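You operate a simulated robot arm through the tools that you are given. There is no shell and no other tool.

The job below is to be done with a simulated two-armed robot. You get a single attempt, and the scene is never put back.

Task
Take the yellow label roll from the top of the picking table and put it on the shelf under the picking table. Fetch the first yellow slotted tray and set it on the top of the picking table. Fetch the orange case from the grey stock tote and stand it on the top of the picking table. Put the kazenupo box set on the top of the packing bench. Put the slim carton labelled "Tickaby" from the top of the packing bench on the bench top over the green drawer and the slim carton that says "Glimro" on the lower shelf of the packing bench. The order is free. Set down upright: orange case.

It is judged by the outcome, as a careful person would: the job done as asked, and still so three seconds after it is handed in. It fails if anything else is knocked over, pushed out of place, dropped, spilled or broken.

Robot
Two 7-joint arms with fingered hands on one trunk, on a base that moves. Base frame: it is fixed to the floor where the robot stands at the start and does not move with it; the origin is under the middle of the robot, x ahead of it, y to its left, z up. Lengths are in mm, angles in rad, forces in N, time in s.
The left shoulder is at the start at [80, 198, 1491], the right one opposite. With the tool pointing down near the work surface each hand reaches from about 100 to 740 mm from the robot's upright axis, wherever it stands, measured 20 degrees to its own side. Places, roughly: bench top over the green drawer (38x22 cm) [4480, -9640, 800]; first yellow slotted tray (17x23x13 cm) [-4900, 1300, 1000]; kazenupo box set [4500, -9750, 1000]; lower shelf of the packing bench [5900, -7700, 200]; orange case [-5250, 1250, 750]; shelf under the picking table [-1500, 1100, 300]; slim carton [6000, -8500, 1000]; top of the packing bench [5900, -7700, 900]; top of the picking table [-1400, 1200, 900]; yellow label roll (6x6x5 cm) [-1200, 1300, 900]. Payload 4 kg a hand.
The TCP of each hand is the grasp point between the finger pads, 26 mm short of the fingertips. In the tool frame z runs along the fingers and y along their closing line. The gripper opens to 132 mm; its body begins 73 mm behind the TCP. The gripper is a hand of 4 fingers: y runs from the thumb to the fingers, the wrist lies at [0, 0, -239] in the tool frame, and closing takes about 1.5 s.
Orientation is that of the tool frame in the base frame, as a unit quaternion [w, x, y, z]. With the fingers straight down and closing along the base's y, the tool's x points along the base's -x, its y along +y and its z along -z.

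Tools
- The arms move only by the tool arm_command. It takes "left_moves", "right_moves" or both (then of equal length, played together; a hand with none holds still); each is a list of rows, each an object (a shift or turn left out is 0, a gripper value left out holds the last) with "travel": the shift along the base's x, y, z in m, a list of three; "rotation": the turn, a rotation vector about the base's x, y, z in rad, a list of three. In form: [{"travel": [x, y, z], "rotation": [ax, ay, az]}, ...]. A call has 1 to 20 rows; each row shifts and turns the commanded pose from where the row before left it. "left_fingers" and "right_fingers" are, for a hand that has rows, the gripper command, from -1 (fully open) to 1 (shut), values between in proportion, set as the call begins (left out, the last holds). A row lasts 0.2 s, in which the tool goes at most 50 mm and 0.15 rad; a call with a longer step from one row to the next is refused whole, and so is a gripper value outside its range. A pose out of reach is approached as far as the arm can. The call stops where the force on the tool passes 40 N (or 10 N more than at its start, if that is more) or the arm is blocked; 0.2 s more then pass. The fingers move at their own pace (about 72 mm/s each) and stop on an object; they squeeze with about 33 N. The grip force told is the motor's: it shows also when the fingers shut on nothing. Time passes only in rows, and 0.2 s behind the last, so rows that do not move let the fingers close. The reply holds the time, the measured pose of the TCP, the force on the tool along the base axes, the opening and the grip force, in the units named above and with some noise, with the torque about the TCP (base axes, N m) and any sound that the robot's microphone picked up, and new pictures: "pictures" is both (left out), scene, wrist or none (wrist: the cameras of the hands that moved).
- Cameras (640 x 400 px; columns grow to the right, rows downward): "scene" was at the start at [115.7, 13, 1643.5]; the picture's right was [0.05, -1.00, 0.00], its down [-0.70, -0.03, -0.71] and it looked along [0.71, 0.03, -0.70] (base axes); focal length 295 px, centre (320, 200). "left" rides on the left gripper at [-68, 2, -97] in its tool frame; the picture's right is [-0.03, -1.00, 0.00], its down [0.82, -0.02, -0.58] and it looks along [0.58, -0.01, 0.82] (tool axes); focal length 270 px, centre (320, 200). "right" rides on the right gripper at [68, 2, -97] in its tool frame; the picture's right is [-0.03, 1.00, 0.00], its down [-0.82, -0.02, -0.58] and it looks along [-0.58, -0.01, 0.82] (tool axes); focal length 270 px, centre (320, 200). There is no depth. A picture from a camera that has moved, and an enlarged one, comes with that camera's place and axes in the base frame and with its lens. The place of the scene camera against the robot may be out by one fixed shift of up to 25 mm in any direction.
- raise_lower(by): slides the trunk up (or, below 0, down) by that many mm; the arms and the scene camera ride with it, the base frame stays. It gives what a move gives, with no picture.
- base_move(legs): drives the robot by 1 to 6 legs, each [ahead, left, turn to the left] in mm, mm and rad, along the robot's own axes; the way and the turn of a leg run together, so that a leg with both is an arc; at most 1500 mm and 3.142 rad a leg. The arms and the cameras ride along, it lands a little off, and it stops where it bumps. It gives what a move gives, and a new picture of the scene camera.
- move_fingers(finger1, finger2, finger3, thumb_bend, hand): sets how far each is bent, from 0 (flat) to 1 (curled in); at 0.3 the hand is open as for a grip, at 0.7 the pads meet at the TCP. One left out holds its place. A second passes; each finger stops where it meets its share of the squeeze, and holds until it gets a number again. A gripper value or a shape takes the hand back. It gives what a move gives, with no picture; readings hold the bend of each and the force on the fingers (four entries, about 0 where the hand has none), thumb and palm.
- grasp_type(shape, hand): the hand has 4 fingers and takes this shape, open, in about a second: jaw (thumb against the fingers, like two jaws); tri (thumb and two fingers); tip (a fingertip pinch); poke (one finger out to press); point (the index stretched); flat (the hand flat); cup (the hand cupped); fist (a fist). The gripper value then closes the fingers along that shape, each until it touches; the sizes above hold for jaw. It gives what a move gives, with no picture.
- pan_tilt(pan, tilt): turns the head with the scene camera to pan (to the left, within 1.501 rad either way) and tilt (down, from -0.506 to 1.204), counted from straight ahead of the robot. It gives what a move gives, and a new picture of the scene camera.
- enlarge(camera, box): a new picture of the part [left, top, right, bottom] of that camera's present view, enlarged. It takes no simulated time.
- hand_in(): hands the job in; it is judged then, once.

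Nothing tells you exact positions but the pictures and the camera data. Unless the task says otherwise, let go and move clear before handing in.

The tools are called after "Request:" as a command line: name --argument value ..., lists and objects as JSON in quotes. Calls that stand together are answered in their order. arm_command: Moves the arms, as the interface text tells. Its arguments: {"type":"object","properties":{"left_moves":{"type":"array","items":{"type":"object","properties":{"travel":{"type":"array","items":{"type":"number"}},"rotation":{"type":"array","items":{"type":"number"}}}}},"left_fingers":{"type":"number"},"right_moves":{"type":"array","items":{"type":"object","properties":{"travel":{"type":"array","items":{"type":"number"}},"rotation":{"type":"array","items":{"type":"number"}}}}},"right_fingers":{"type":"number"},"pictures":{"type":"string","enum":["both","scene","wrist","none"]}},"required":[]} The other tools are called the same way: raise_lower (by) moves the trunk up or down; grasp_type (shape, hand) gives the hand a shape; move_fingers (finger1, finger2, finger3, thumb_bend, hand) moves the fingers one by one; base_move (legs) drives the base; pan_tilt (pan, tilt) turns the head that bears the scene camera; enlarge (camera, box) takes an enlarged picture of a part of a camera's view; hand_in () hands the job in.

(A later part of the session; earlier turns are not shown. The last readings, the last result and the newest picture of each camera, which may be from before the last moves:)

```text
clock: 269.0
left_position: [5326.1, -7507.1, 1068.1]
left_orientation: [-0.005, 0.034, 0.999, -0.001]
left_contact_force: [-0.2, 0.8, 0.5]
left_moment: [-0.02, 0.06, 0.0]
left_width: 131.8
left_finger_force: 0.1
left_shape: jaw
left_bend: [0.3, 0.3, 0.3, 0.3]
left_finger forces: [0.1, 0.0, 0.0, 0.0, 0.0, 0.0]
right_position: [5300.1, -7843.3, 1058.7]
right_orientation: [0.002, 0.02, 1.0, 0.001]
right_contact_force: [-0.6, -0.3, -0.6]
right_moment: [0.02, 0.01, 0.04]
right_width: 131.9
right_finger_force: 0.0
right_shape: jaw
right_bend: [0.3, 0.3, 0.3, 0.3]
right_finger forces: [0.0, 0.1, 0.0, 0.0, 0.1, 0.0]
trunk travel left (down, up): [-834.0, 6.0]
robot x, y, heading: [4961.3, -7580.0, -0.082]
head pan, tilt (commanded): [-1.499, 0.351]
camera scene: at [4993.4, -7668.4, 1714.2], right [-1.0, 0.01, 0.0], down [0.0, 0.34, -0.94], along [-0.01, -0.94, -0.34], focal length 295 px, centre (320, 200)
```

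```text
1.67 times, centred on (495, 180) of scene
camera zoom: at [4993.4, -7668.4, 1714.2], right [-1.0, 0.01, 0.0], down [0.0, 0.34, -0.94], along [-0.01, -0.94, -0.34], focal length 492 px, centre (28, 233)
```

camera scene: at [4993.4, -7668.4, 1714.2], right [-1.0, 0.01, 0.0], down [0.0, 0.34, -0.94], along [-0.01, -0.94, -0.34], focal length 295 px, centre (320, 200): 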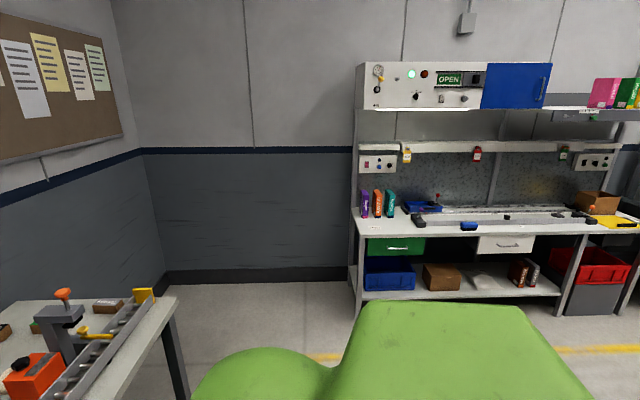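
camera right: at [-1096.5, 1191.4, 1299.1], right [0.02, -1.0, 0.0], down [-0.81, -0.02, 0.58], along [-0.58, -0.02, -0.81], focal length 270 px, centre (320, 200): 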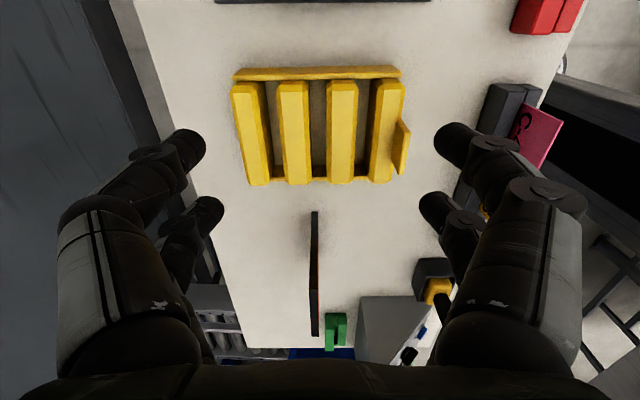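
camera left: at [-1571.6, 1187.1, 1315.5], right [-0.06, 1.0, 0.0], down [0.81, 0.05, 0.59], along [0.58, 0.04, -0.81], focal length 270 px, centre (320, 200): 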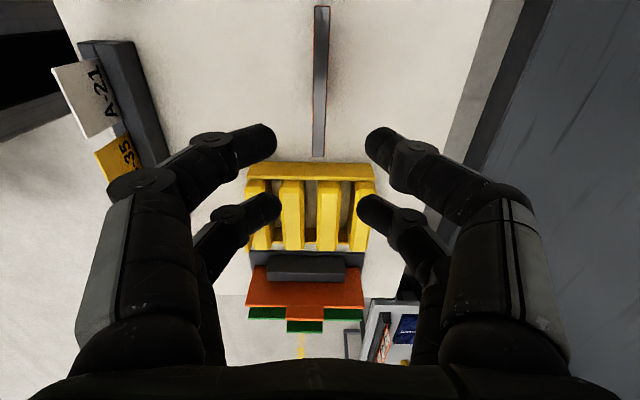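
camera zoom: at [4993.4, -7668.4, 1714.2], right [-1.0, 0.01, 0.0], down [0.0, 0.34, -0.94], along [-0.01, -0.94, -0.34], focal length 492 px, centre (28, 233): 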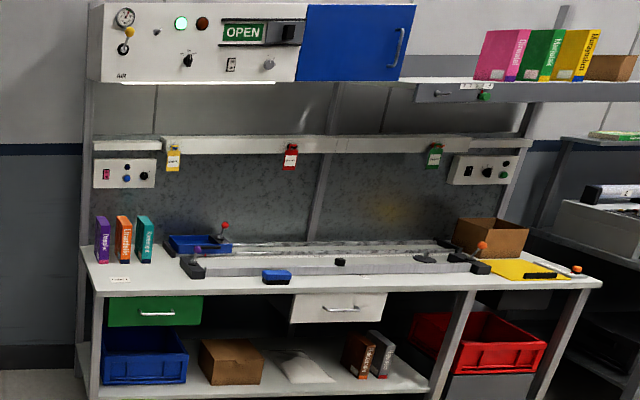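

The Kazenupo box is the teal one standing on the bench over the green drawer. I'll now position at the packing bench's far end, facing +y: turn, then back down the aisle and strafe right to about (5950, −9200).

Request:
base_move --legs '[[0, 0, 1.651], [-820, -150, 0], [-800, -100, 0]]'

Request:
pan_tilt --pan -0.9 --tilt 0.5

```text
clock: 281.3
left_position: [5107.2, -8828.2, 1068.0]
left_orientation: [-0.004, -0.702, 0.712, -0.005]
left_contact_force: [0.1, 1.0, 0.3]
left_moment: [-0.02, 0.0, 0.02]
left_width: 131.9
left_finger_force: 0.1
left_shape: jaw
left_bend: [0.3, 0.3, 0.3, 0.3]
left_finger forces: [0.0, 0.0, 0.0, 0.0, 0.0, 0.1]
right_position: [5445.2, -8838.4, 1057.8]
right_orientation: [0.0, 0.713, -0.701, -0.001]
right_contact_force: [0.1, -0.3, 0.2]
right_moment: [0.01, 0.02, 0.06]
right_width: 131.8
right_finger_force: 0.0
right_shape: jaw
right_bend: [0.3, 0.3, 0.3, 0.3]
right_finger forces: [0.0, 0.1, 0.1, 0.0, 0.0, 0.0]
trunk travel left (down, up): [-834.0, 6.0]
robot x, y, heading: [5208.8, -9195.7, 1.548]
head pan, tilt (commanded): [-1.499, 0.351]
camera scene: at [5300.2, -9145.7, 1714.1], right [0.05, -1.0, 0.0], down [-0.34, -0.02, -0.94], along [0.94, 0.04, -0.34], focal length 295 px, centre (320, 200)
```

scene: 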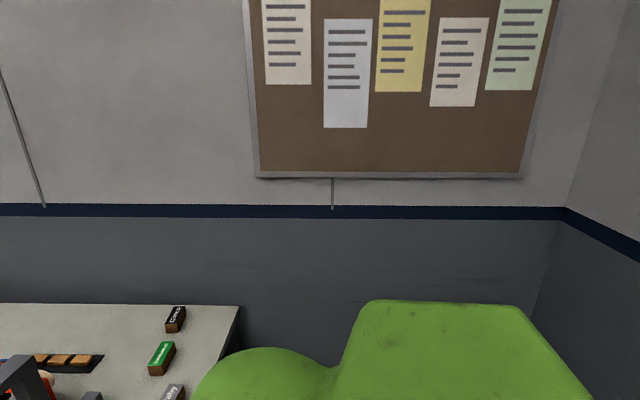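

```text
clock: 282.3
left_position: [5107.6, -8830.6, 1067.7]
left_orientation: [-0.003, -0.702, 0.712, -0.005]
left_contact_force: [0.6, -0.3, 0.2]
left_moment: [-0.01, -0.01, 0.01]
left_width: 131.8
left_finger_force: 0.0
left_shape: jaw
left_bend: [0.3, 0.3, 0.3, 0.3]
left_finger forces: [0.0, 0.0, 0.1, 0.0, 0.0, 0.0]
right_position: [5444.1, -8838.9, 1059.0]
right_orientation: [0.0, 0.712, -0.702, -0.002]
right_contact_force: [-0.7, -0.1, 0.2]
right_moment: [0.0, 0.0, 0.02]
right_width: 132.2
right_finger_force: 0.1
right_shape: jaw
right_bend: [0.3, 0.3, 0.3, 0.3]
right_finger forces: [0.1, 0.0, 0.1, 0.1, 0.0, 0.0]
trunk travel left (down, up): [-834.0, 6.0]
robot x, y, heading: [5202.7, -9193.2, 1.546]
head pan, tilt (commanded): [-0.901, 0.499]
camera scene: at [5280.2, -9098.3, 1700.6], right [0.6, -0.8, 0.0], down [-0.38, -0.29, -0.88], along [0.7, 0.53, -0.48], focal length 295 px, centre (320, 200)
```

scene: 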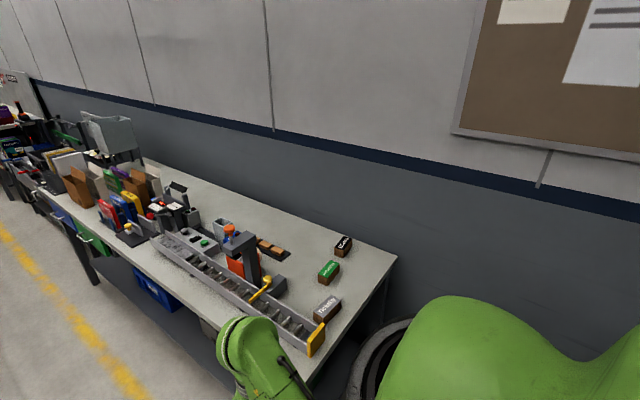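

Triangulated: Tickaby ≈ (5868, −8685), Glimro ≈ (6200, −8532), bench top z≈840, bench end y≈−8750. I'll strafe to x≈5920.

Request:
base_move --legs '[[0, -715, 0.025]]'

Request:
pan_tilt --pan 0.0 --tilt 0.75

```text
clock: 286.2
left_position: [5817.0, -8842.4, 1067.0]
left_orientation: [0.002, 0.711, -0.703, 0.005]
left_contact_force: [0.3, 0.6, -0.4]
left_moment: [0.0, 0.02, 0.03]
left_width: 132.0
left_finger_force: 0.1
left_shape: jaw
left_bend: [0.3, 0.3, 0.3, 0.3]
left_finger forces: [0.0, 0.1, 0.0, 0.0, 0.0, 0.0]
right_position: [6155.3, -8842.7, 1059.3]
right_orientation: [-0.001, 0.721, -0.693, -0.002]
right_contact_force: [-0.6, 0.1, 0.2]
right_moment: [0.02, 0.02, 0.01]
right_width: 131.7
right_finger_force: 0.1
right_shape: jaw
right_bend: [0.3, 0.3, 0.3, 0.3]
right_finger forces: [0.1, 0.0, 0.0, 0.0, 0.1, 0.0]
trunk travel left (down, up): [-834.0, 6.0]
robot x, y, heading: [5923.6, -9197.9, 1.563]
head pan, tilt (commanded): [-0.901, 0.499]
camera scene: at [5994.9, -9106.0, 1700.6], right [0.62, -0.79, 0.0], down [-0.37, -0.3, -0.88], along [0.69, 0.54, -0.48], focal length 295 px, centre (320, 200)
```

scene: 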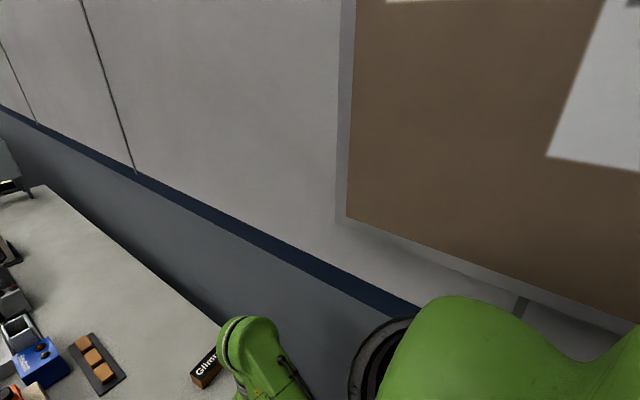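

```text
clock: 287.4
left_position: [5818.3, -8842.9, 1067.5]
left_orientation: [0.002, 0.711, -0.703, 0.004]
left_contact_force: [0.1, 0.3, 0.5]
left_moment: [-0.05, 0.03, -0.01]
left_width: 132.0
left_finger_force: 0.0
left_shape: jaw
left_bend: [0.3, 0.3, 0.3, 0.3]
left_finger forces: [0.0, 0.0, 0.1, 0.1, 0.0, 0.0]
right_position: [6156.4, -8843.0, 1058.5]
right_orientation: [-0.001, 0.721, -0.693, -0.001]
right_contact_force: [0.7, 0.4, -0.2]
right_moment: [0.01, -0.01, -0.02]
right_width: 131.9
right_finger_force: 0.2
right_shape: jaw
right_bend: [0.3, 0.3, 0.3, 0.3]
right_finger forces: [0.0, 0.0, 0.0, 0.0, 0.1, 0.0]
trunk travel left (down, up): [-834.0, 6.0]
robot x, y, heading: [5921.7, -9202.6, 1.569]
head pan, tilt (commanded): [0.0, 0.75]
camera scene: at [5925.8, -9079.5, 1678.6], right [1.0, 0.0, 0.0], down [0.0, -0.68, -0.73], along [0.0, 0.73, -0.68], focal length 295 px, centre (320, 200)
```

scene: 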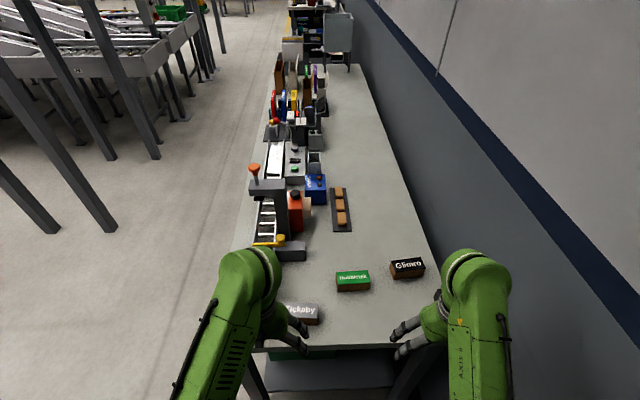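

From here the labels read clearly: Tickaby left, a green-labelled carton, Glimro right; the lower shelf is visible under the bench end. Zooming in on the shelf and the cartons.

Request:
enlarge --camera "scene" --box '[230, 240, 450, 400]'

Request:
pan_tilt --pan 0.0 --tilt 1.1

```text
2.50 times, centred on (340, 320) of scene
camera zoom: at [5925.8, -9079.5, 1678.6], right [1.0, 0.0, 0.0], down [0.0, -0.68, -0.73], along [0.0, 0.73, -0.68], focal length 738 px, centre (270, -100)
```

zoom: 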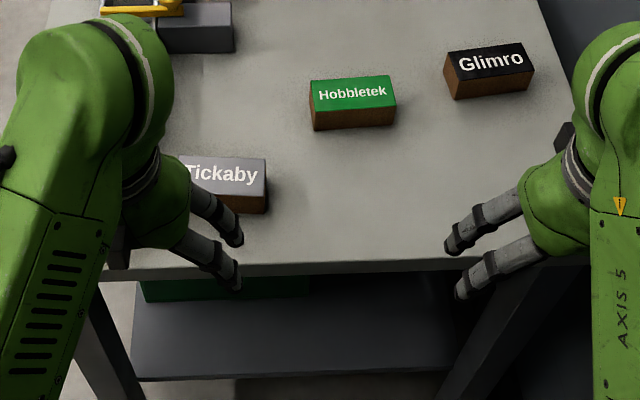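

```text
clock: 288.3
left_position: [5819.2, -8842.0, 1067.6]
left_orientation: [0.002, 0.711, -0.703, 0.004]
left_contact_force: [-0.3, 0.2, -0.8]
left_moment: [0.0, -0.02, -0.04]
left_width: 131.8
left_finger_force: 0.0
left_shape: jaw
left_bend: [0.3, 0.3, 0.3, 0.3]
left_finger forces: [0.1, 0.0, 0.1, 0.1, 0.1, 0.1]
right_position: [6155.7, -8844.1, 1058.8]
right_orientation: [-0.001, 0.721, -0.693, -0.001]
right_contact_force: [-0.9, 0.3, 0.6]
right_moment: [-0.01, -0.01, 0.02]
right_width: 131.9
right_finger_force: 0.1
right_shape: jaw
right_bend: [0.3, 0.3, 0.3, 0.3]
right_finger forces: [0.0, 0.1, 0.1, 0.0, 0.1, 0.0]
trunk travel left (down, up): [-834.0, 6.0]
robot x, y, heading: [5923.0, -9198.9, 1.568]
head pan, tilt (commanded): [0.0, 1.1]
camera scene: at [5925.9, -9099.1, 1652.8], right [1.0, 0.0, 0.0], down [0.0, -0.89, -0.45], along [0.0, 0.45, -0.89], focal length 295 px, centre (320, 200)
```

scene: 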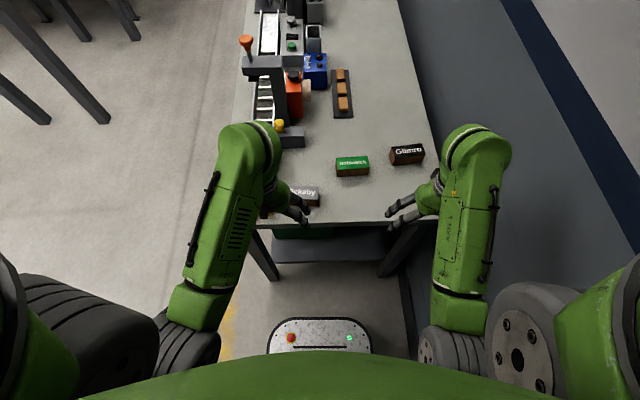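

The cartons are roughly 11×5×4.5 cm; the default hand orientation (closing along x) fits their length. I'll shift slightly left/forward to keep the right elbow away from the wall.

Request:
base_move --legs '[[100, 70, 0]]'

Request:
arm_command --left_moves '[{"travel": [0.03, 0.015, -0.01]}, {"travel": [0.03, 0.015, -0.01]}, {"travel": [0.03, 0.015, -0.01]}, {"travel": [0.03, 0.015, -0.01]}]' --right_moves '[{"travel": [0.025, 0.04, -0.01]}, {"travel": [0.025, 0.04, -0.01]}, {"travel": [0.025, 0.04, -0.01]}, {"travel": [0.025, 0.04, -0.01]}]' --left_fingers -1 --right_fingers -1 --pictures "both"

```text
clock: 289.5
left_position: [5752.9, -8747.7, 1068.4]
left_orientation: [0.002, 0.71, -0.704, 0.001]
left_contact_force: [-0.6, -0.7, -0.6]
left_moment: [0.02, 0.01, -0.01]
left_width: 132.0
left_finger_force: 0.1
left_shape: jaw
left_bend: [0.3, 0.3, 0.3, 0.3]
left_finger forces: [0.0, 0.1, 0.0, 0.0, 0.0, 0.0]
right_position: [6089.6, -8749.6, 1059.1]
right_orientation: [-0.001, 0.721, -0.693, -0.005]
right_contact_force: [0.8, 0.2, -0.6]
right_moment: [0.04, 0.05, 0.03]
right_width: 132.0
right_finger_force: 0.1
right_shape: jaw
right_bend: [0.3, 0.3, 0.3, 0.3]
right_finger forces: [0.1, 0.2, 0.0, 0.0, 0.0, 0.0]
trunk travel left (down, up): [-834.0, 6.0]
robot x, y, heading: [5852.4, -9098.8, 1.567]
head pan, tilt (commanded): [0.0, 1.1]
camera scene: at [5861.2, -9006.3, 1653.2], right [1.0, 0.0, 0.0], down [-0.01, -0.89, -0.46], along [0.0, 0.46, -0.89], focal length 295 px, centre (320, 200)
```

scene: 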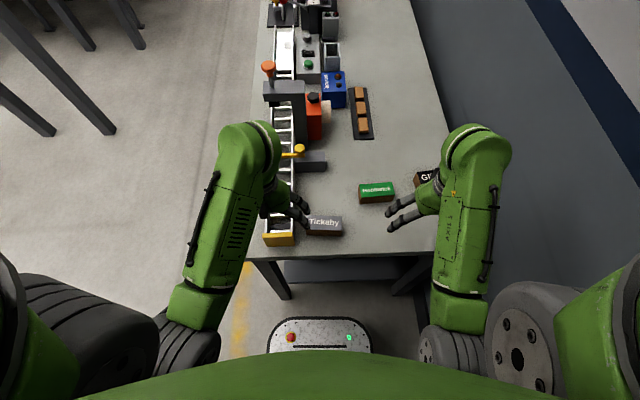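

```text
clock: 290.5
left_position: [5869.9, -8679.2, 1025.6]
left_orientation: [0.005, 0.711, -0.704, 0.005]
left_contact_force: [0.1, 0.1, 0.5]
left_moment: [-0.01, 0.02, -0.01]
left_width: 132.1
left_finger_force: 0.0
left_shape: jaw
left_bend: [0.3, 0.3, 0.3, 0.3]
left_finger forces: [0.0, 0.1, 0.1, 0.1, 0.0, 0.0]
right_position: [6187.1, -8581.1, 1012.3]
right_orientation: [0.001, 0.721, -0.693, -0.001]
right_contact_force: [0.2, 0.0, -0.1]
right_moment: [0.0, -0.04, 0.0]
right_width: 132.0
right_finger_force: 0.2
right_shape: jaw
right_bend: [0.3, 0.3, 0.3, 0.3]
right_finger forces: [0.1, 0.0, 0.0, 0.0, 0.1, 0.0]
trunk travel left (down, up): [-834.0, 6.0]
robot x, y, heading: [5854.7, -9101.8, 1.567]
head pan, tilt (commanded): [0.0, 1.1]
camera scene: at [5857.6, -8994.2, 1652.5], right [1.0, 0.0, 0.0], down [0.0, -0.89, -0.45], along [0.0, 0.45, -0.89], focal length 295 px, centre (320, 200)
camera right: at [6187.6, -8650.0, 1110.9], right [-1.0, -0.01, 0.0], down [-0.01, 0.82, 0.58], along [-0.01, 0.58, -0.82], focal length 270 px, centre (320, 200)
camera left: at [5869.2, -8609.3, 1121.3], right [1.0, 0.03, 0.0], down [0.03, -0.81, 0.59], along [0.02, -0.59, -0.81], focal length 270 px, centre (320, 200)
```

scene: 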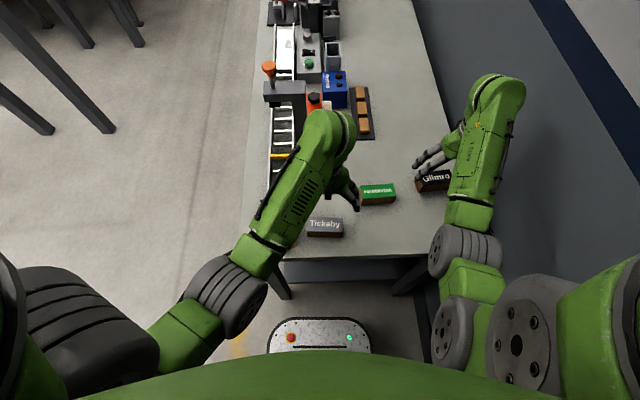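
right: 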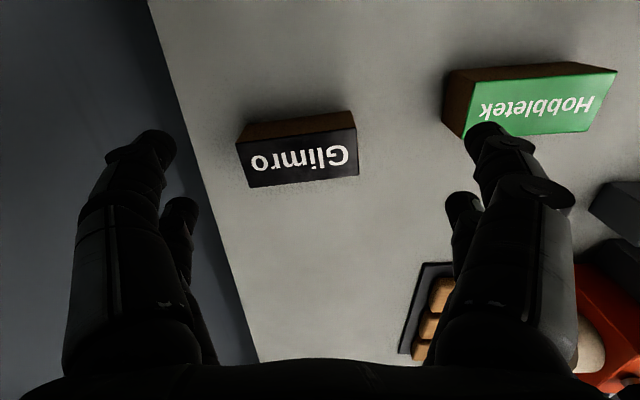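
left: 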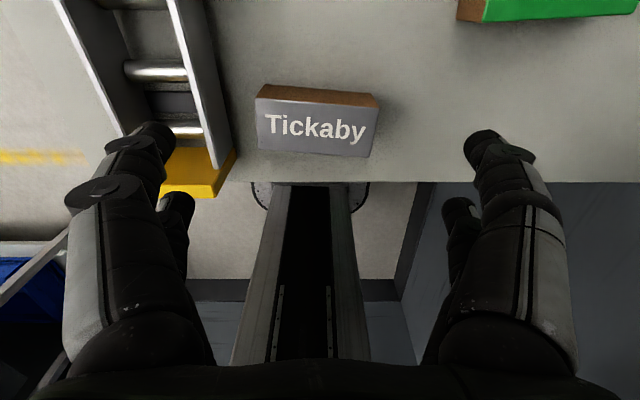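

Labels confirmed in the wrist views. Tickaby ≈ (5870, −8702), yaw ≈ −0.05; Glimro ≈ (6206, −8533), yaw ≈ +0.145. I'll align both hands, narrow the left opening to avoid the small conveyor's end stop, and descend partway.

Request:
arm_command --left_moves '[{"travel": [0, -0.007, -0.02], "rotation": [0, 0, -0.018]}, {"travel": [0, -0.007, -0.02], "rotation": [0, 0, -0.018]}, {"travel": [0, -0.007, -0.02], "rotation": [0, 0, -0.018]}, {}]' --right_moves '[{"travel": [0.0063, 0.016, -0.0173], "rotation": [0, 0, 0.036]}, {"travel": [0.0063, 0.016, -0.0173], "rotation": [0, 0, 0.036]}, {"travel": [0.0063, 0.016, -0.0173], "rotation": [0, 0, 0.036]}, {}]' --left_fingers -0.79 --right_fingers -1 --pictures "wrist"

```text
clock: 291.5
left_position: [5871.7, -8705.1, 967.2]
left_orientation: [-0.003, -0.691, 0.723, -0.004]
left_contact_force: [-0.2, -0.7, -0.1]
left_moment: [0.01, -0.02, 0.04]
left_width: 118.2
left_finger_force: 0.0
left_shape: jaw
left_bend: [0.48, 0.48, 0.48, 0.33]
left_finger forces: [0.1, 0.0, 0.1, 0.0, 0.1, 0.0]
right_position: [6207.5, -8536.5, 967.9]
right_orientation: [-0.001, 0.756, -0.654, -0.002]
right_contact_force: [-0.1, 0.0, -0.3]
right_moment: [0.0, -0.01, -0.02]
right_width: 132.0
right_finger_force: 0.0
right_shape: jaw
right_bend: [0.3, 0.3, 0.3, 0.3]
right_finger forces: [0.0, 0.1, 0.0, 0.0, 0.0, 0.0]
trunk travel left (down, up): [-834.0, 6.0]
robot x, y, heading: [5856.9, -9101.2, 1.561]
head pan, tilt (commanded): [0.0, 1.1]
camera right: at [6215.3, -8606.2, 1063.8], right [-0.99, -0.12, 0.0], down [-0.1, 0.81, 0.58], along [-0.07, 0.58, -0.81], focal length 270 px, centre (320, 200)
camera left: at [5872.7, -8635.1, 1063.7], right [1.0, -0.02, 0.0], down [-0.02, -0.81, 0.58], along [-0.01, -0.58, -0.81], focal length 270 px, centre (320, 200)
```

right: 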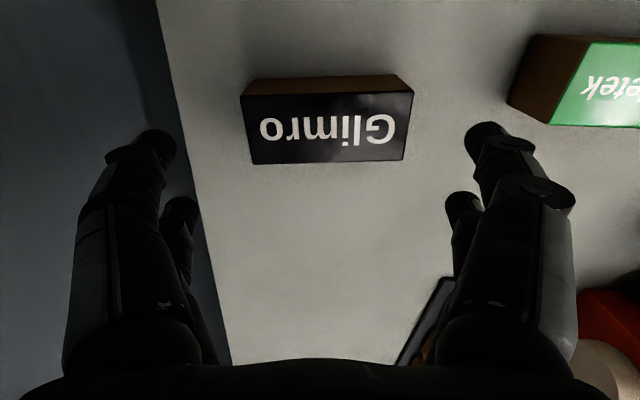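
left: 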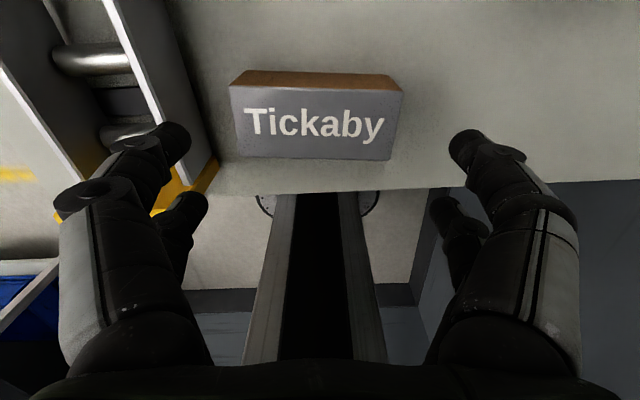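

Glimro is nicely aligned; Tickaby's left end is too close to the conveyor rail for a lengthwise grip, so I'll grip that one across its short side later. First the right hand descends on Glimro.

Request:
arm_command --right_moves '[{"travel": [-0.001, -0.001, -0.025]}, {"travel": [-0.001, -0.001, -0.025]}, {"travel": [-0.001, -0.001, -0.02]}, {"travel": [-0.001, 0, -0.015]}]' --pictures "wrist"

```text
clock: 292.5
left_position: [5869.0, -8705.8, 968.4]
left_orientation: [-0.002, -0.691, 0.723, -0.005]
left_contact_force: [-0.1, 0.0, -0.1]
left_moment: [0.0, -0.01, 0.01]
left_width: 118.5
left_finger_force: 0.0
left_shape: jaw
left_bend: [0.48, 0.48, 0.48, 0.33]
left_finger forces: [0.0, 0.0, 0.0, 0.0, 0.0, 0.1]
right_position: [6201.8, -8540.5, 884.2]
right_orientation: [-0.004, 0.757, -0.654, -0.004]
right_contact_force: [1.3, 1.7, 9.1]
right_moment: [-0.02, 0.11, -0.16]
right_width: 132.0
right_finger_force: 0.1
right_shape: jaw
right_bend: [0.3, 0.3, 0.3, 0.3]
right_finger forces: [3.5, 2.2, 1.4, 0.0, 2.3, 0.0]
trunk travel left (down, up): [-834.0, 6.0]
robot x, y, heading: [5855.5, -9104.4, 1.566]
head pan, tilt (commanded): [0.0, 1.1]
camera right: at [6210.0, -8609.9, 980.5], right [-0.99, -0.12, 0.0], down [-0.1, 0.8, 0.59], along [-0.07, 0.58, -0.81], focal length 270 px, centre (320, 200)
```

right: 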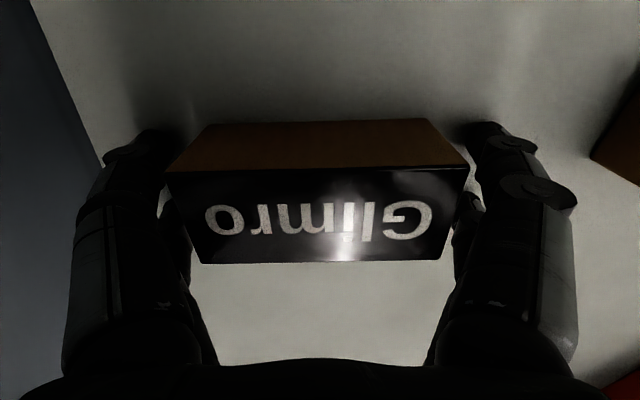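

The fingertips touch the bench (z≈858), so the carton is between the fingers. I'll raise 4 mm and close.

Request:
arm_command --right_moves '[{"travel": [0, 0, 0.005]}, {}]' --pictures "none"

Request:
arm_command --right_moves '[{}, {}, {}, {}, {}]' --right_fingers 1 --pictures "wrist"

```text
clock: 293.1
left_position: [5870.8, -8704.7, 967.2]
left_orientation: [-0.002, -0.691, 0.723, -0.004]
left_contact_force: [0.0, -0.1, 0.9]
left_moment: [0.05, 0.02, 0.0]
left_width: 118.5
left_finger_force: 0.0
left_shape: jaw
left_bend: [0.48, 0.48, 0.48, 0.33]
left_finger forces: [0.0, 0.0, 0.1, 0.0, 0.0, 0.1]
right_position: [6202.5, -8541.3, 885.2]
right_orientation: [0.0, 0.757, -0.654, -0.003]
right_contact_force: [0.0, -0.1, -0.2]
right_moment: [0.05, 0.0, -0.01]
right_width: 132.1
right_finger_force: 0.0
right_shape: jaw
right_bend: [0.3, 0.3, 0.3, 0.3]
right_finger forces: [0.0, 0.0, 0.0, 0.0, 0.1, 0.1]
trunk travel left (down, up): [-834.0, 6.0]
robot x, y, heading: [5852.0, -9104.8, 1.57]
head pan, tilt (commanded): [0.0, 1.1]
```

```text
clock: 294.3
left_position: [5870.8, -8703.2, 967.7]
left_orientation: [-0.003, -0.691, 0.723, -0.004]
left_contact_force: [-0.3, 0.2, -0.1]
left_moment: [0.01, 0.0, 0.02]
left_width: 118.2
left_finger_force: 0.0
left_shape: jaw
left_bend: [0.48, 0.48, 0.48, 0.33]
left_finger forces: [0.0, 0.1, 0.0, 0.0, 0.0, 0.0]
right_position: [6202.0, -8540.1, 886.9]
right_orientation: [-0.001, 0.756, -0.654, -0.002]
right_contact_force: [1.0, -0.1, 4.8]
right_moment: [-0.12, -0.32, 0.0]
right_width: 63.8
right_finger_force: 33.3
right_shape: jaw
right_bend: [0.65, 0.8, 0.79, 0.7]
right_finger forces: [41.8, 10.5, 17.0, 0.0, 38.4, 0.0]
trunk travel left (down, up): [-834.0, 6.0]
robot x, y, heading: [5853.4, -9101.6, 1.572]
head pan, tilt (commanded): [0.0, 1.1]
camera right: at [6210.2, -8609.3, 983.4], right [-0.99, -0.12, 0.0], down [-0.1, 0.81, 0.58], along [-0.07, 0.58, -0.81], focal length 270 px, centre (320, 200)
```

right: 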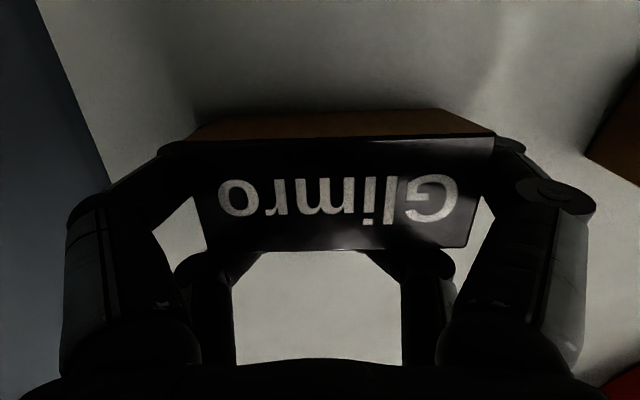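

One finger pair gripped but the other slid past the carton. I'll reopen and check.

Request:
arm_command --right_moves '[{}, {}, {}, {}, {}, {}]' --right_fingers -1 --pictures "wrist"

Request:
enlarge --camera "scene" --box '[340, 80, 540, 240]'

```text
clock: 295.7
left_position: [5870.7, -8702.9, 968.1]
left_orientation: [-0.003, -0.691, 0.723, -0.004]
left_contact_force: [-0.3, 0.0, -0.2]
left_moment: [-0.02, 0.03, 0.03]
left_width: 118.4
left_finger_force: 0.0
left_shape: jaw
left_bend: [0.48, 0.48, 0.48, 0.33]
left_finger forces: [0.0, 0.1, 0.0, 0.1, 0.0, 0.0]
right_position: [6203.2, -8540.1, 884.9]
right_orientation: [0.0, 0.757, -0.654, -0.002]
right_contact_force: [0.1, -0.5, 0.4]
right_moment: [-0.01, -0.02, -0.02]
right_width: 131.9
right_finger_force: 0.1
right_shape: jaw
right_bend: [0.3, 0.3, 0.3, 0.3]
right_finger forces: [0.1, 0.1, 0.1, 0.0, 0.0, 0.0]
trunk travel left (down, up): [-834.0, 6.0]
robot x, y, heading: [5851.5, -9102.4, 1.565]
head pan, tilt (commanded): [0.0, 1.1]
camera right: at [6210.4, -8609.0, 982.9], right [-0.99, -0.12, 0.0], down [-0.1, 0.81, 0.58], along [-0.07, 0.58, -0.81], focal length 270 px, centre (320, 200)
```

right: 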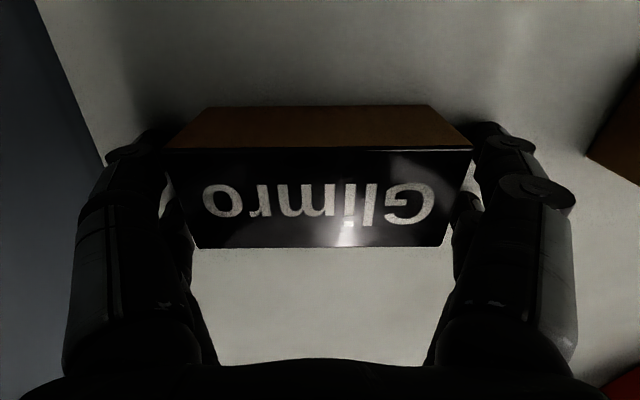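

```text
2.50 times, centred on (440, 160) of scene
camera zoom: at [5856.8, -8999.8, 1652.8], right [1.0, 0.0, 0.0], down [0.0, -0.89, -0.45], along [0.0, 0.45, -0.89], focal length 738 px, centre (20, 300)
```

zoom: 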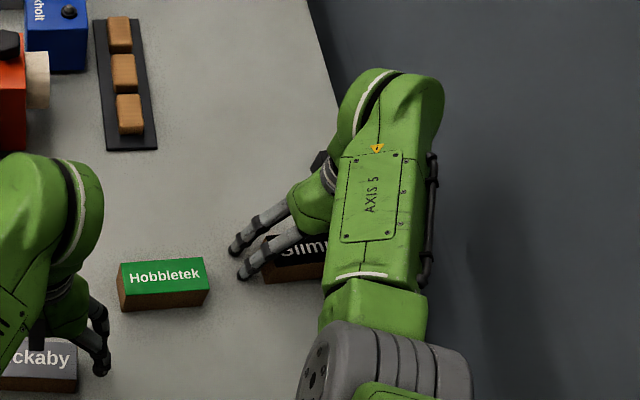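

The carton sat ~7 mm nearer than assumed (its far edge at the far finger row). Shift the hand −8 mm in y and close again.

Request:
arm_command --right_moves '[{"travel": [0.001, -0.0045, 0.001]}, {"travel": [0, -0.004, 0]}, {}]' --pictures "none"

Request:
arm_command --right_moves '[{}, {}, {}, {}, {}]' --right_fingers 1 --pictures "wrist"

```text
clock: 296.5
left_position: [5870.9, -8703.6, 968.2]
left_orientation: [-0.004, -0.691, 0.723, -0.005]
left_contact_force: [0.5, -0.7, 0.8]
left_moment: [-0.02, 0.01, 0.01]
left_width: 118.3
left_finger_force: 0.2
left_shape: jaw
left_bend: [0.48, 0.48, 0.48, 0.33]
left_finger forces: [0.0, 0.0, 0.0, 0.0, 0.0, 0.1]
right_position: [6203.8, -8548.2, 886.7]
right_orientation: [-0.001, 0.756, -0.654, -0.002]
right_contact_force: [0.5, 0.6, 0.4]
right_moment: [-0.02, -0.05, 0.02]
right_width: 132.2
right_finger_force: 0.0
right_shape: jaw
right_bend: [0.3, 0.3, 0.3, 0.3]
right_finger forces: [0.1, 0.1, 0.0, 0.0, 0.0, 0.1]
trunk travel left (down, up): [-834.0, 6.0]
robot x, y, heading: [5853.7, -9104.6, 1.562]
head pan, tilt (commanded): [0.0, 1.1]
```

```text
clock: 297.7
left_position: [5871.0, -8703.3, 967.1]
left_orientation: [-0.003, -0.69, 0.723, -0.004]
left_contact_force: [0.7, -0.3, 0.6]
left_moment: [-0.06, -0.02, 0.03]
left_width: 118.4
left_finger_force: 0.0
left_shape: jaw
left_bend: [0.48, 0.48, 0.48, 0.33]
left_finger forces: [0.0, 0.0, 0.0, 0.1, 0.1, 0.0]
right_position: [6203.2, -8549.1, 888.2]
right_orientation: [0.0, 0.756, -0.654, -0.002]
right_contact_force: [-0.3, 0.0, 0.0]
right_moment: [0.0, 0.0, -0.03]
right_width: 93.7
right_finger_force: 33.0
right_shape: jaw
right_bend: [0.66, 0.66, 0.67, 0.54]
right_finger forces: [29.7, 29.7, 29.4, 0.1, 30.0, 0.1]
trunk travel left (down, up): [-834.0, 6.0]
robot x, y, heading: [5851.3, -9102.8, 1.569]
head pan, tilt (commanded): [0.0, 1.1]
camera right: at [6211.2, -8617.1, 984.4], right [-0.99, -0.12, 0.0], down [-0.1, 0.81, 0.58], along [-0.07, 0.58, -0.81], focal length 270 px, centre (320, 200)
```

right: 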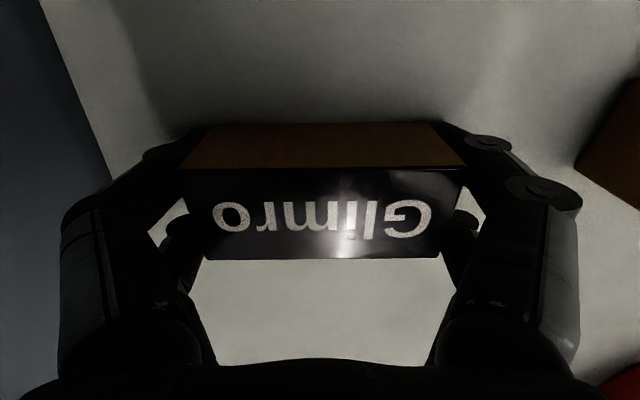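

Good, even grip on all fingers (carton length ≈94 mm). Lift Glimro, and meanwhile raise and start rotating the left hand for Tickaby.

Request:
arm_command --right_moves '[{"travel": [0, 0, 0.02]}, {"travel": [0, 0, 0.03]}, {"travel": [0, 0, 0.03]}, {"travel": [0, -0.01, 0.03]}, {"travel": [0, -0.01, 0.02]}]' --pictures "both"

```text
clock: 298.9
left_position: [5870.5, -8704.6, 967.3]
left_orientation: [-0.003, -0.691, 0.722, -0.004]
left_contact_force: [-0.5, -0.7, -0.4]
left_moment: [0.0, -0.01, -0.03]
left_width: 118.1
left_finger_force: 0.1
left_shape: jaw
left_bend: [0.48, 0.48, 0.48, 0.33]
left_finger forces: [0.0, 0.0, 0.0, 0.0, 0.0, 0.0]
right_position: [6203.9, -8567.9, 1016.5]
right_orientation: [-0.001, 0.757, -0.653, -0.001]
right_contact_force: [-0.1, -0.9, -0.8]
right_moment: [0.0, 0.01, 0.0]
right_width: 94.2
right_finger_force: 32.9
right_shape: jaw
right_bend: [0.66, 0.66, 0.67, 0.54]
right_finger forces: [29.8, 29.8, 29.4, 0.0, 30.1, 0.0]
trunk travel left (down, up): [-834.0, 6.0]
robot x, y, heading: [5851.7, -9101.9, 1.567]
head pan, tilt (commanded): [0.0, 1.1]
camera scene: at [5856.5, -9000.8, 1652.8], right [1.0, 0.0, 0.0], down [0.0, -0.89, -0.45], along [0.0, 0.45, -0.89], focal length 295 px, centre (320, 200)
camera right: at [6211.2, -8636.4, 1112.9], right [-0.99, -0.12, 0.0], down [-0.1, 0.81, 0.58], along [-0.07, 0.58, -0.81], focal length 270 px, centre (320, 200)
```

scene: 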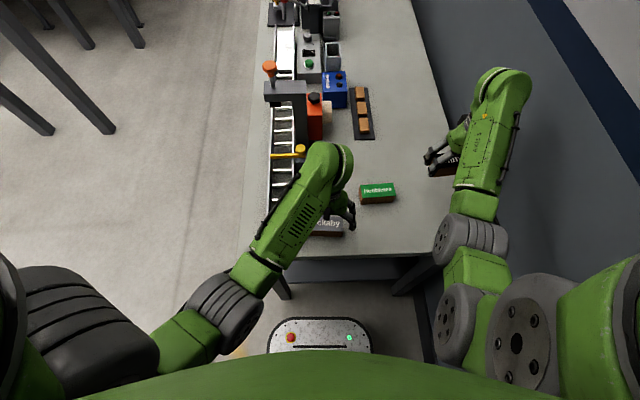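
right: 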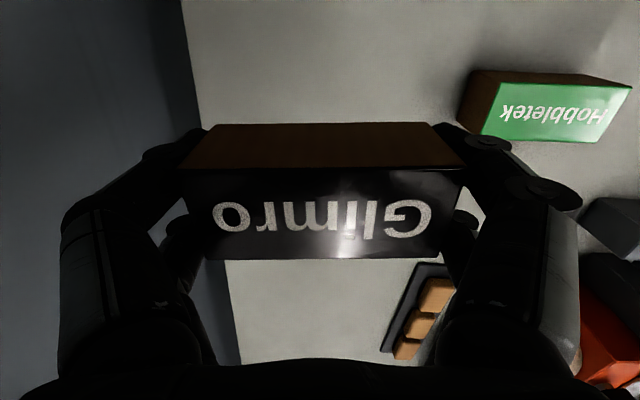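

Glimro is in hand. Now raise the left hand and rotate it 90° to close along y for Tickaby.

Request:
arm_command --left_moves '[{"travel": [0, 0.001, 0.008], "rotation": [0, 0, 0.1428]}, {"travel": [0, 0.001, 0.008], "rotation": [0, 0, 0.1428]}, {"travel": [0, 0.001, 0.008], "rotation": [0, 0, 0.1428]}, {"travel": [0, 0.001, 0.008], "rotation": [0, 0, 0.1428]}, {"travel": [0, 0.001, 0.008], "rotation": [0, 0, 0.1428]}, {"travel": [0, 0.001, 0.008], "rotation": [0, 0, 0.1428]}, {"travel": [0, 0.001, 0.008], "rotation": [0, 0, 0.1428]}, {"travel": [0, 0.001, 0], "rotation": [0, 0, 0.1428]}, {"travel": [0, 0.001, 0], "rotation": [0, 0, 0.1428]}, {"travel": [0, 0.001, 0], "rotation": [0, 0, 0.1428]}, {"travel": [0, 0, 0], "rotation": [0, 0, 0.1428]}]' --left_fingers -0.25 --pictures "both"

```text
clock: 301.3
left_position: [5870.2, -8694.3, 1024.6]
left_orientation: [-0.001, 1.0, -0.023, 0.005]
left_contact_force: [0.4, 0.7, 0.4]
left_moment: [-0.02, -0.04, 0.0]
left_width: 82.8
left_finger_force: 0.1
left_shape: jaw
left_bend: [0.71, 0.71, 0.71, 0.71]
left_finger forces: [0.0, 0.0, 0.0, 0.0, 0.1, 0.1]
right_position: [6204.1, -8566.1, 1016.2]
right_orientation: [0.0, 0.756, -0.654, -0.002]
right_contact_force: [-0.8, -0.2, -0.9]
right_moment: [0.0, 0.04, 0.02]
right_width: 94.3
right_finger_force: 32.6
right_shape: jaw
right_bend: [0.66, 0.66, 0.67, 0.54]
right_finger forces: [29.9, 29.8, 29.5, 0.0, 30.2, 0.0]
trunk travel left (down, up): [-834.0, 6.0]
robot x, y, heading: [5850.3, -9102.9, 1.565]
head pan, tilt (commanded): [0.0, 1.1]
camera scene: at [5856.9, -8999.5, 1652.8], right [1.0, 0.0, 0.0], down [0.0, -0.89, -0.45], along [0.0, 0.45, -0.89], focal length 295 px, centre (320, 200)
camera left: at [5801.1, -8692.9, 1120.0], right [0.02, 1.0, 0.0], down [0.81, -0.02, 0.59], along [0.59, -0.01, -0.81], focal length 270 px, centre (320, 200)
```

scene: 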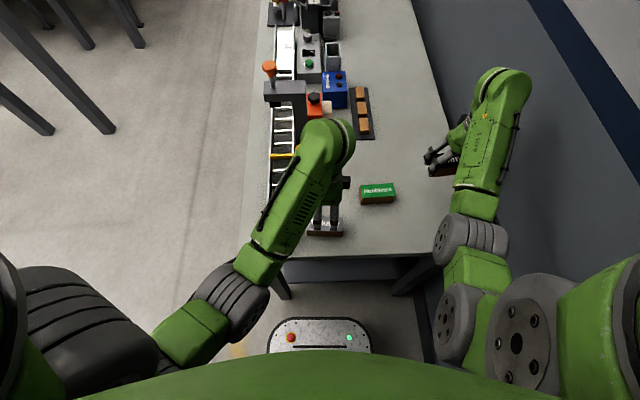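
left: 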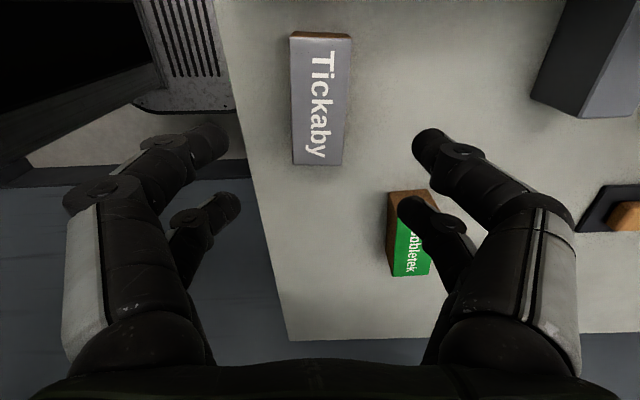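

Aligned over Tickaby. Descend to grip height (z≈898).

Request:
arm_command --left_moves '[{"travel": [0.001, 0, -0.03]}, {"travel": [0, 0, -0.03]}, {"travel": [0, 0, -0.03]}, {"travel": [0, 0, -0.02]}, {"travel": [0, 0, -0.016]}, {}]' --pictures "wrist"

```text
clock: 302.7
left_position: [5870.6, -8693.4, 896.9]
left_orientation: [-0.001, 1.0, -0.022, 0.005]
left_contact_force: [-0.1, 0.0, -0.9]
left_moment: [0.0, 0.01, 0.04]
left_width: 82.8
left_finger_force: 0.1
left_shape: jaw
left_bend: [0.71, 0.71, 0.71, 0.71]
left_finger forces: [0.1, 0.0, 0.0, 0.0, 0.0, 0.1]
right_position: [6202.5, -8567.3, 1015.1]
right_orientation: [0.001, 0.756, -0.655, -0.003]
right_contact_force: [-0.5, -0.6, 0.2]
right_moment: [-0.02, 0.01, 0.04]
right_width: 94.2
right_finger_force: 33.3
right_shape: jaw
right_bend: [0.66, 0.66, 0.67, 0.54]
right_finger forces: [29.8, 29.8, 29.4, 0.1, 30.1, 0.0]
trunk travel left (down, up): [-834.0, 6.0]
robot x, y, heading: [5852.1, -9107.7, 1.564]
head pan, tilt (commanded): [0.0, 1.1]
camera left: at [5802.8, -8692.3, 993.3], right [0.02, 1.0, 0.0], down [0.81, -0.02, 0.59], along [0.59, -0.01, -0.81], focal length 270 px, centre (320, 200)
```

left: 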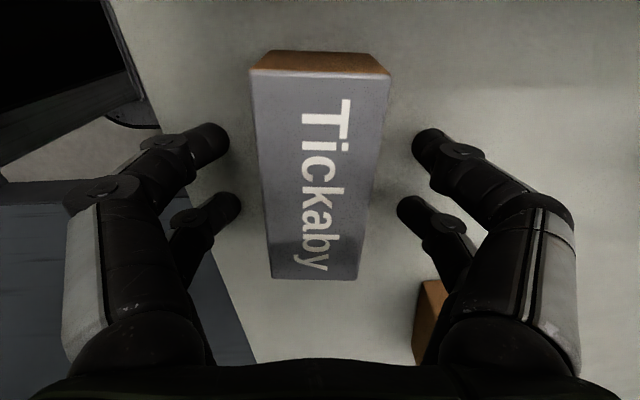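

Well centred. Close the left hand on Tickaby.

Request:
arm_command --left_moves '[{}, {}, {}, {}, {}]' --left_fingers 1 --pictures "wrist"

```text
clock: 303.9
left_position: [5871.3, -8693.7, 897.8]
left_orientation: [-0.001, 1.0, -0.022, 0.005]
left_contact_force: [-0.6, 0.0, -0.1]
left_moment: [0.01, 0.03, 0.01]
left_width: 38.1
left_finger_force: 33.3
left_shape: jaw
left_bend: [0.74, 0.74, 0.74, 0.7]
left_finger forces: [29.9, 30.0, 29.7, 0.0, 30.3, 0.0]
right_position: [6203.3, -8566.8, 1014.8]
right_orientation: [-0.001, 0.756, -0.654, -0.002]
right_contact_force: [-0.1, -0.6, -1.0]
right_moment: [-0.01, -0.01, -0.04]
right_width: 94.5
right_finger_force: 33.4
right_shape: jaw
right_bend: [0.66, 0.66, 0.67, 0.54]
right_finger forces: [29.8, 29.8, 29.4, 0.0, 30.1, 0.1]
trunk travel left (down, up): [-834.0, 6.0]
robot x, y, heading: [5851.7, -9102.0, 1.564]
head pan, tilt (commanded): [0.0, 1.1]
camera left: at [5802.8, -8692.1, 993.5], right [0.02, 1.0, 0.0], down [0.81, -0.02, 0.59], along [0.59, -0.01, -0.81], focal length 270 px, centre (320, 200)
```

left: 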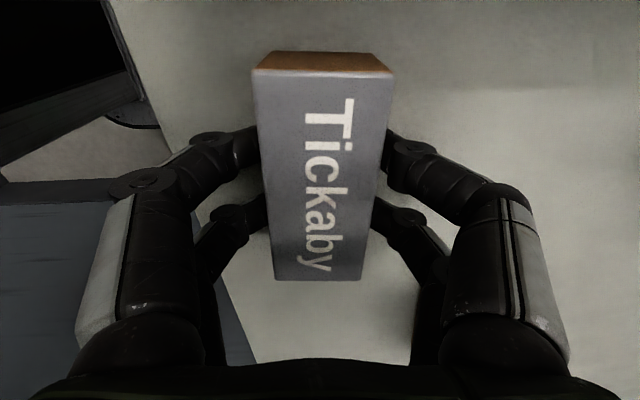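

Firm grip on Tickaby. Lift it, then back away from the bench.

Request:
arm_command --left_moves '[{"travel": [0, 0, 0.025]}, {"travel": [0, 0, 0.035]}, {"travel": [0, -0.01, 0.035]}, {"travel": [-0.01, -0.03, 0.02]}, {"travel": [-0.02, -0.03, 0]}]' --right_moves '[{"travel": [-0.01, -0.01, 0.02]}, {"travel": [-0.01, -0.02, 0.01]}, {"travel": [-0.01, -0.02, 0]}, {"travel": [-0.01, -0.02, 0]}, {"travel": [-0.01, -0.02, 0]}]' --pictures "scene"

Request:
base_move --legs '[[-300, 0, 0]]'

```text
clock: 305.1
left_position: [5838.3, -8765.0, 1014.8]
left_orientation: [-0.003, 1.0, -0.023, 0.006]
left_contact_force: [-0.6, 0.4, -0.2]
left_moment: [0.02, -0.02, 0.01]
left_width: 37.8
left_finger_force: 33.2
left_shape: jaw
left_bend: [0.74, 0.74, 0.74, 0.7]
left_finger forces: [30.1, 30.1, 29.8, 0.1, 30.4, 0.0]
right_position: [6152.2, -8658.8, 1050.0]
right_orientation: [-0.002, 0.757, -0.654, -0.002]
right_contact_force: [0.3, -0.5, 0.0]
right_moment: [0.03, -0.03, -0.01]
right_width: 94.1
right_finger_force: 33.1
right_shape: jaw
right_bend: [0.66, 0.66, 0.67, 0.54]
right_finger forces: [29.8, 29.8, 29.4, 0.0, 30.1, 0.0]
trunk travel left (down, up): [-834.0, 6.0]
robot x, y, heading: [5848.8, -9102.9, 1.563]
head pan, tilt (commanded): [0.0, 1.1]
camera scene: at [5854.3, -9003.6, 1653.0], right [1.0, 0.0, 0.0], down [0.0, -0.89, -0.46], along [0.0, 0.46, -0.89], focal length 295 px, centre (320, 200)
```

scene: 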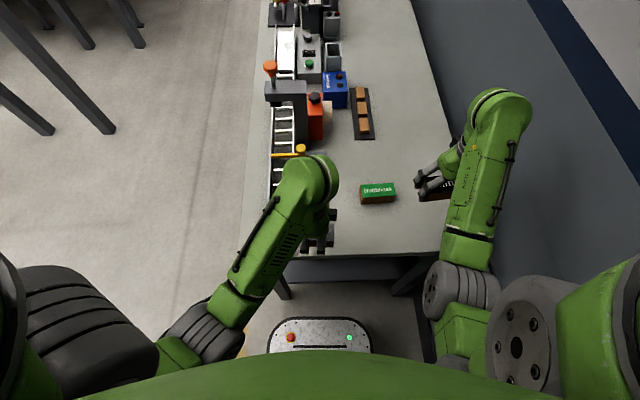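

```text
clock: 307.2
left_position: [5839.5, -9066.7, 1012.9]
left_orientation: [0.001, 1.0, -0.025, 0.005]
left_contact_force: [0.3, 0.4, -1.0]
left_moment: [-0.01, -0.03, -0.02]
left_width: 37.8
left_finger_force: 33.0
left_shape: jaw
left_bend: [0.74, 0.74, 0.74, 0.7]
left_finger forces: [30.1, 30.2, 29.8, 0.0, 30.4, 0.1]
right_position: [6153.1, -8961.9, 1046.1]
right_orientation: [0.001, 0.756, -0.655, -0.002]
right_contact_force: [0.0, -0.2, -1.1]
right_moment: [-0.06, -0.02, 0.0]
right_width: 94.2
right_finger_force: 33.4
right_shape: jaw
right_bend: [0.66, 0.66, 0.67, 0.54]
right_finger forces: [29.8, 29.8, 29.5, 0.1, 30.1, 0.0]
trunk travel left (down, up): [-834.0, 6.0]
robot x, y, heading: [5852.4, -9405.5, 1.56]
head pan, tilt (commanded): [0.0, 1.1]
camera scene: at [5855.0, -9301.6, 1652.5], right [1.0, -0.01, 0.0], down [-0.01, -0.89, -0.45], along [0.0, 0.45, -0.89], focal length 295 px, centre (320, 200)
```

scene: 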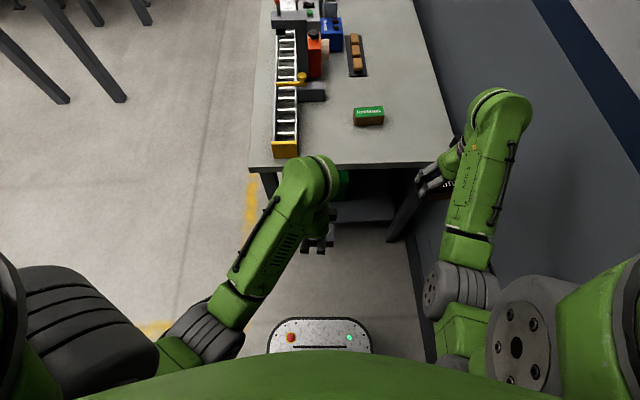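

Now lower the trunk to see under the bench.

Request:
raise_lower --by -380

Request:
raise_lower --by -270

Request:
pan_tilt --pan -0.05 --tilt 0.5

```text
clock: 310.9
left_position: [5839.0, -9068.1, 634.0]
left_orientation: [-0.001, 1.0, -0.026, 0.005]
left_contact_force: [0.3, 0.2, -1.4]
left_moment: [0.01, 0.02, -0.01]
left_width: 38.1
left_finger_force: 33.2
left_shape: jaw
left_bend: [0.74, 0.74, 0.74, 0.7]
left_finger forces: [30.1, 30.3, 29.9, 0.0, 30.5, 0.1]
right_position: [6153.2, -8963.7, 667.8]
right_orientation: [-0.001, 0.755, -0.656, -0.002]
right_contact_force: [0.3, 1.3, -0.2]
right_moment: [0.02, -0.02, -0.01]
right_width: 94.0
right_finger_force: 32.7
right_shape: jaw
right_bend: [0.66, 0.66, 0.67, 0.54]
right_finger forces: [29.8, 29.8, 29.4, 0.0, 30.2, 0.0]
trunk travel left (down, up): [-454.0, 386.0]
robot x, y, heading: [5846.2, -9409.0, 1.566]
head pan, tilt (commanded): [0.0, 1.1]
```

```text
clock: 313.6
left_position: [5838.9, -9069.0, 364.1]
left_orientation: [-0.001, 1.0, -0.025, 0.005]
left_contact_force: [0.2, -0.5, -0.5]
left_moment: [-0.04, -0.02, -0.01]
left_width: 37.8
left_finger_force: 32.8
left_shape: jaw
left_bend: [0.74, 0.74, 0.74, 0.7]
left_finger forces: [30.1, 30.2, 29.9, 0.1, 30.4, 0.1]
right_position: [6153.2, -8964.1, 398.1]
right_orientation: [-0.001, 0.755, -0.656, -0.002]
right_contact_force: [0.9, -0.4, -0.5]
right_moment: [0.01, -0.01, 0.0]
right_width: 93.9
right_finger_force: 33.4
right_shape: jaw
right_bend: [0.66, 0.66, 0.67, 0.54]
right_finger forces: [29.8, 29.8, 29.5, 0.0, 30.2, 0.0]
trunk travel left (down, up): [-184.0, 656.0]
robot x, y, heading: [5850.8, -9408.1, 1.56]
head pan, tilt (commanded): [0.0, 1.1]
```

```text
clock: 314.6
left_position: [5839.6, -9068.1, 363.4]
left_orientation: [-0.001, 1.0, -0.026, 0.005]
left_contact_force: [0.0, -0.5, -0.5]
left_moment: [0.03, 0.02, 0.03]
left_width: 37.8
left_finger_force: 33.5
left_shape: jaw
left_bend: [0.74, 0.74, 0.74, 0.7]
left_finger forces: [30.1, 30.2, 29.8, 0.0, 30.3, 0.0]
right_position: [6152.0, -8964.2, 396.9]
right_orientation: [-0.001, 0.756, -0.655, -0.003]
right_contact_force: [-0.1, -0.5, -1.0]
right_moment: [0.0, 0.04, 0.0]
right_width: 94.1
right_finger_force: 32.4
right_shape: jaw
right_bend: [0.66, 0.66, 0.67, 0.54]
right_finger forces: [29.8, 29.8, 29.5, 0.0, 30.2, 0.1]
trunk travel left (down, up): [-184.0, 656.0]
robot x, y, heading: [5850.8, -9406.6, 1.562]
head pan, tilt (commanded): [-0.051, 0.499]
camera scene: at [5859.9, -9277.9, 1050.4], right [1.0, -0.06, 0.0], down [-0.03, -0.48, -0.88], along [0.05, 0.88, -0.48], focal length 295 px, centre (320, 200)
```

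scene: 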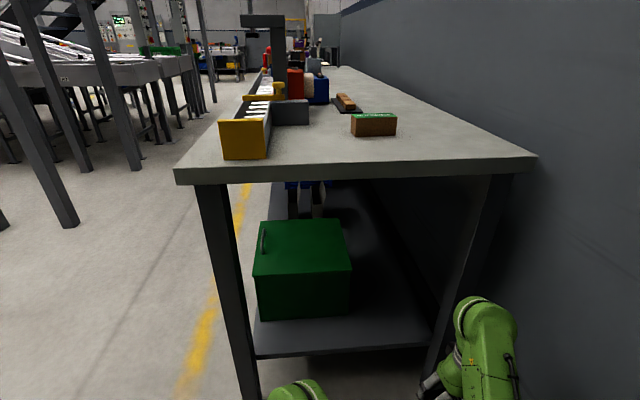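

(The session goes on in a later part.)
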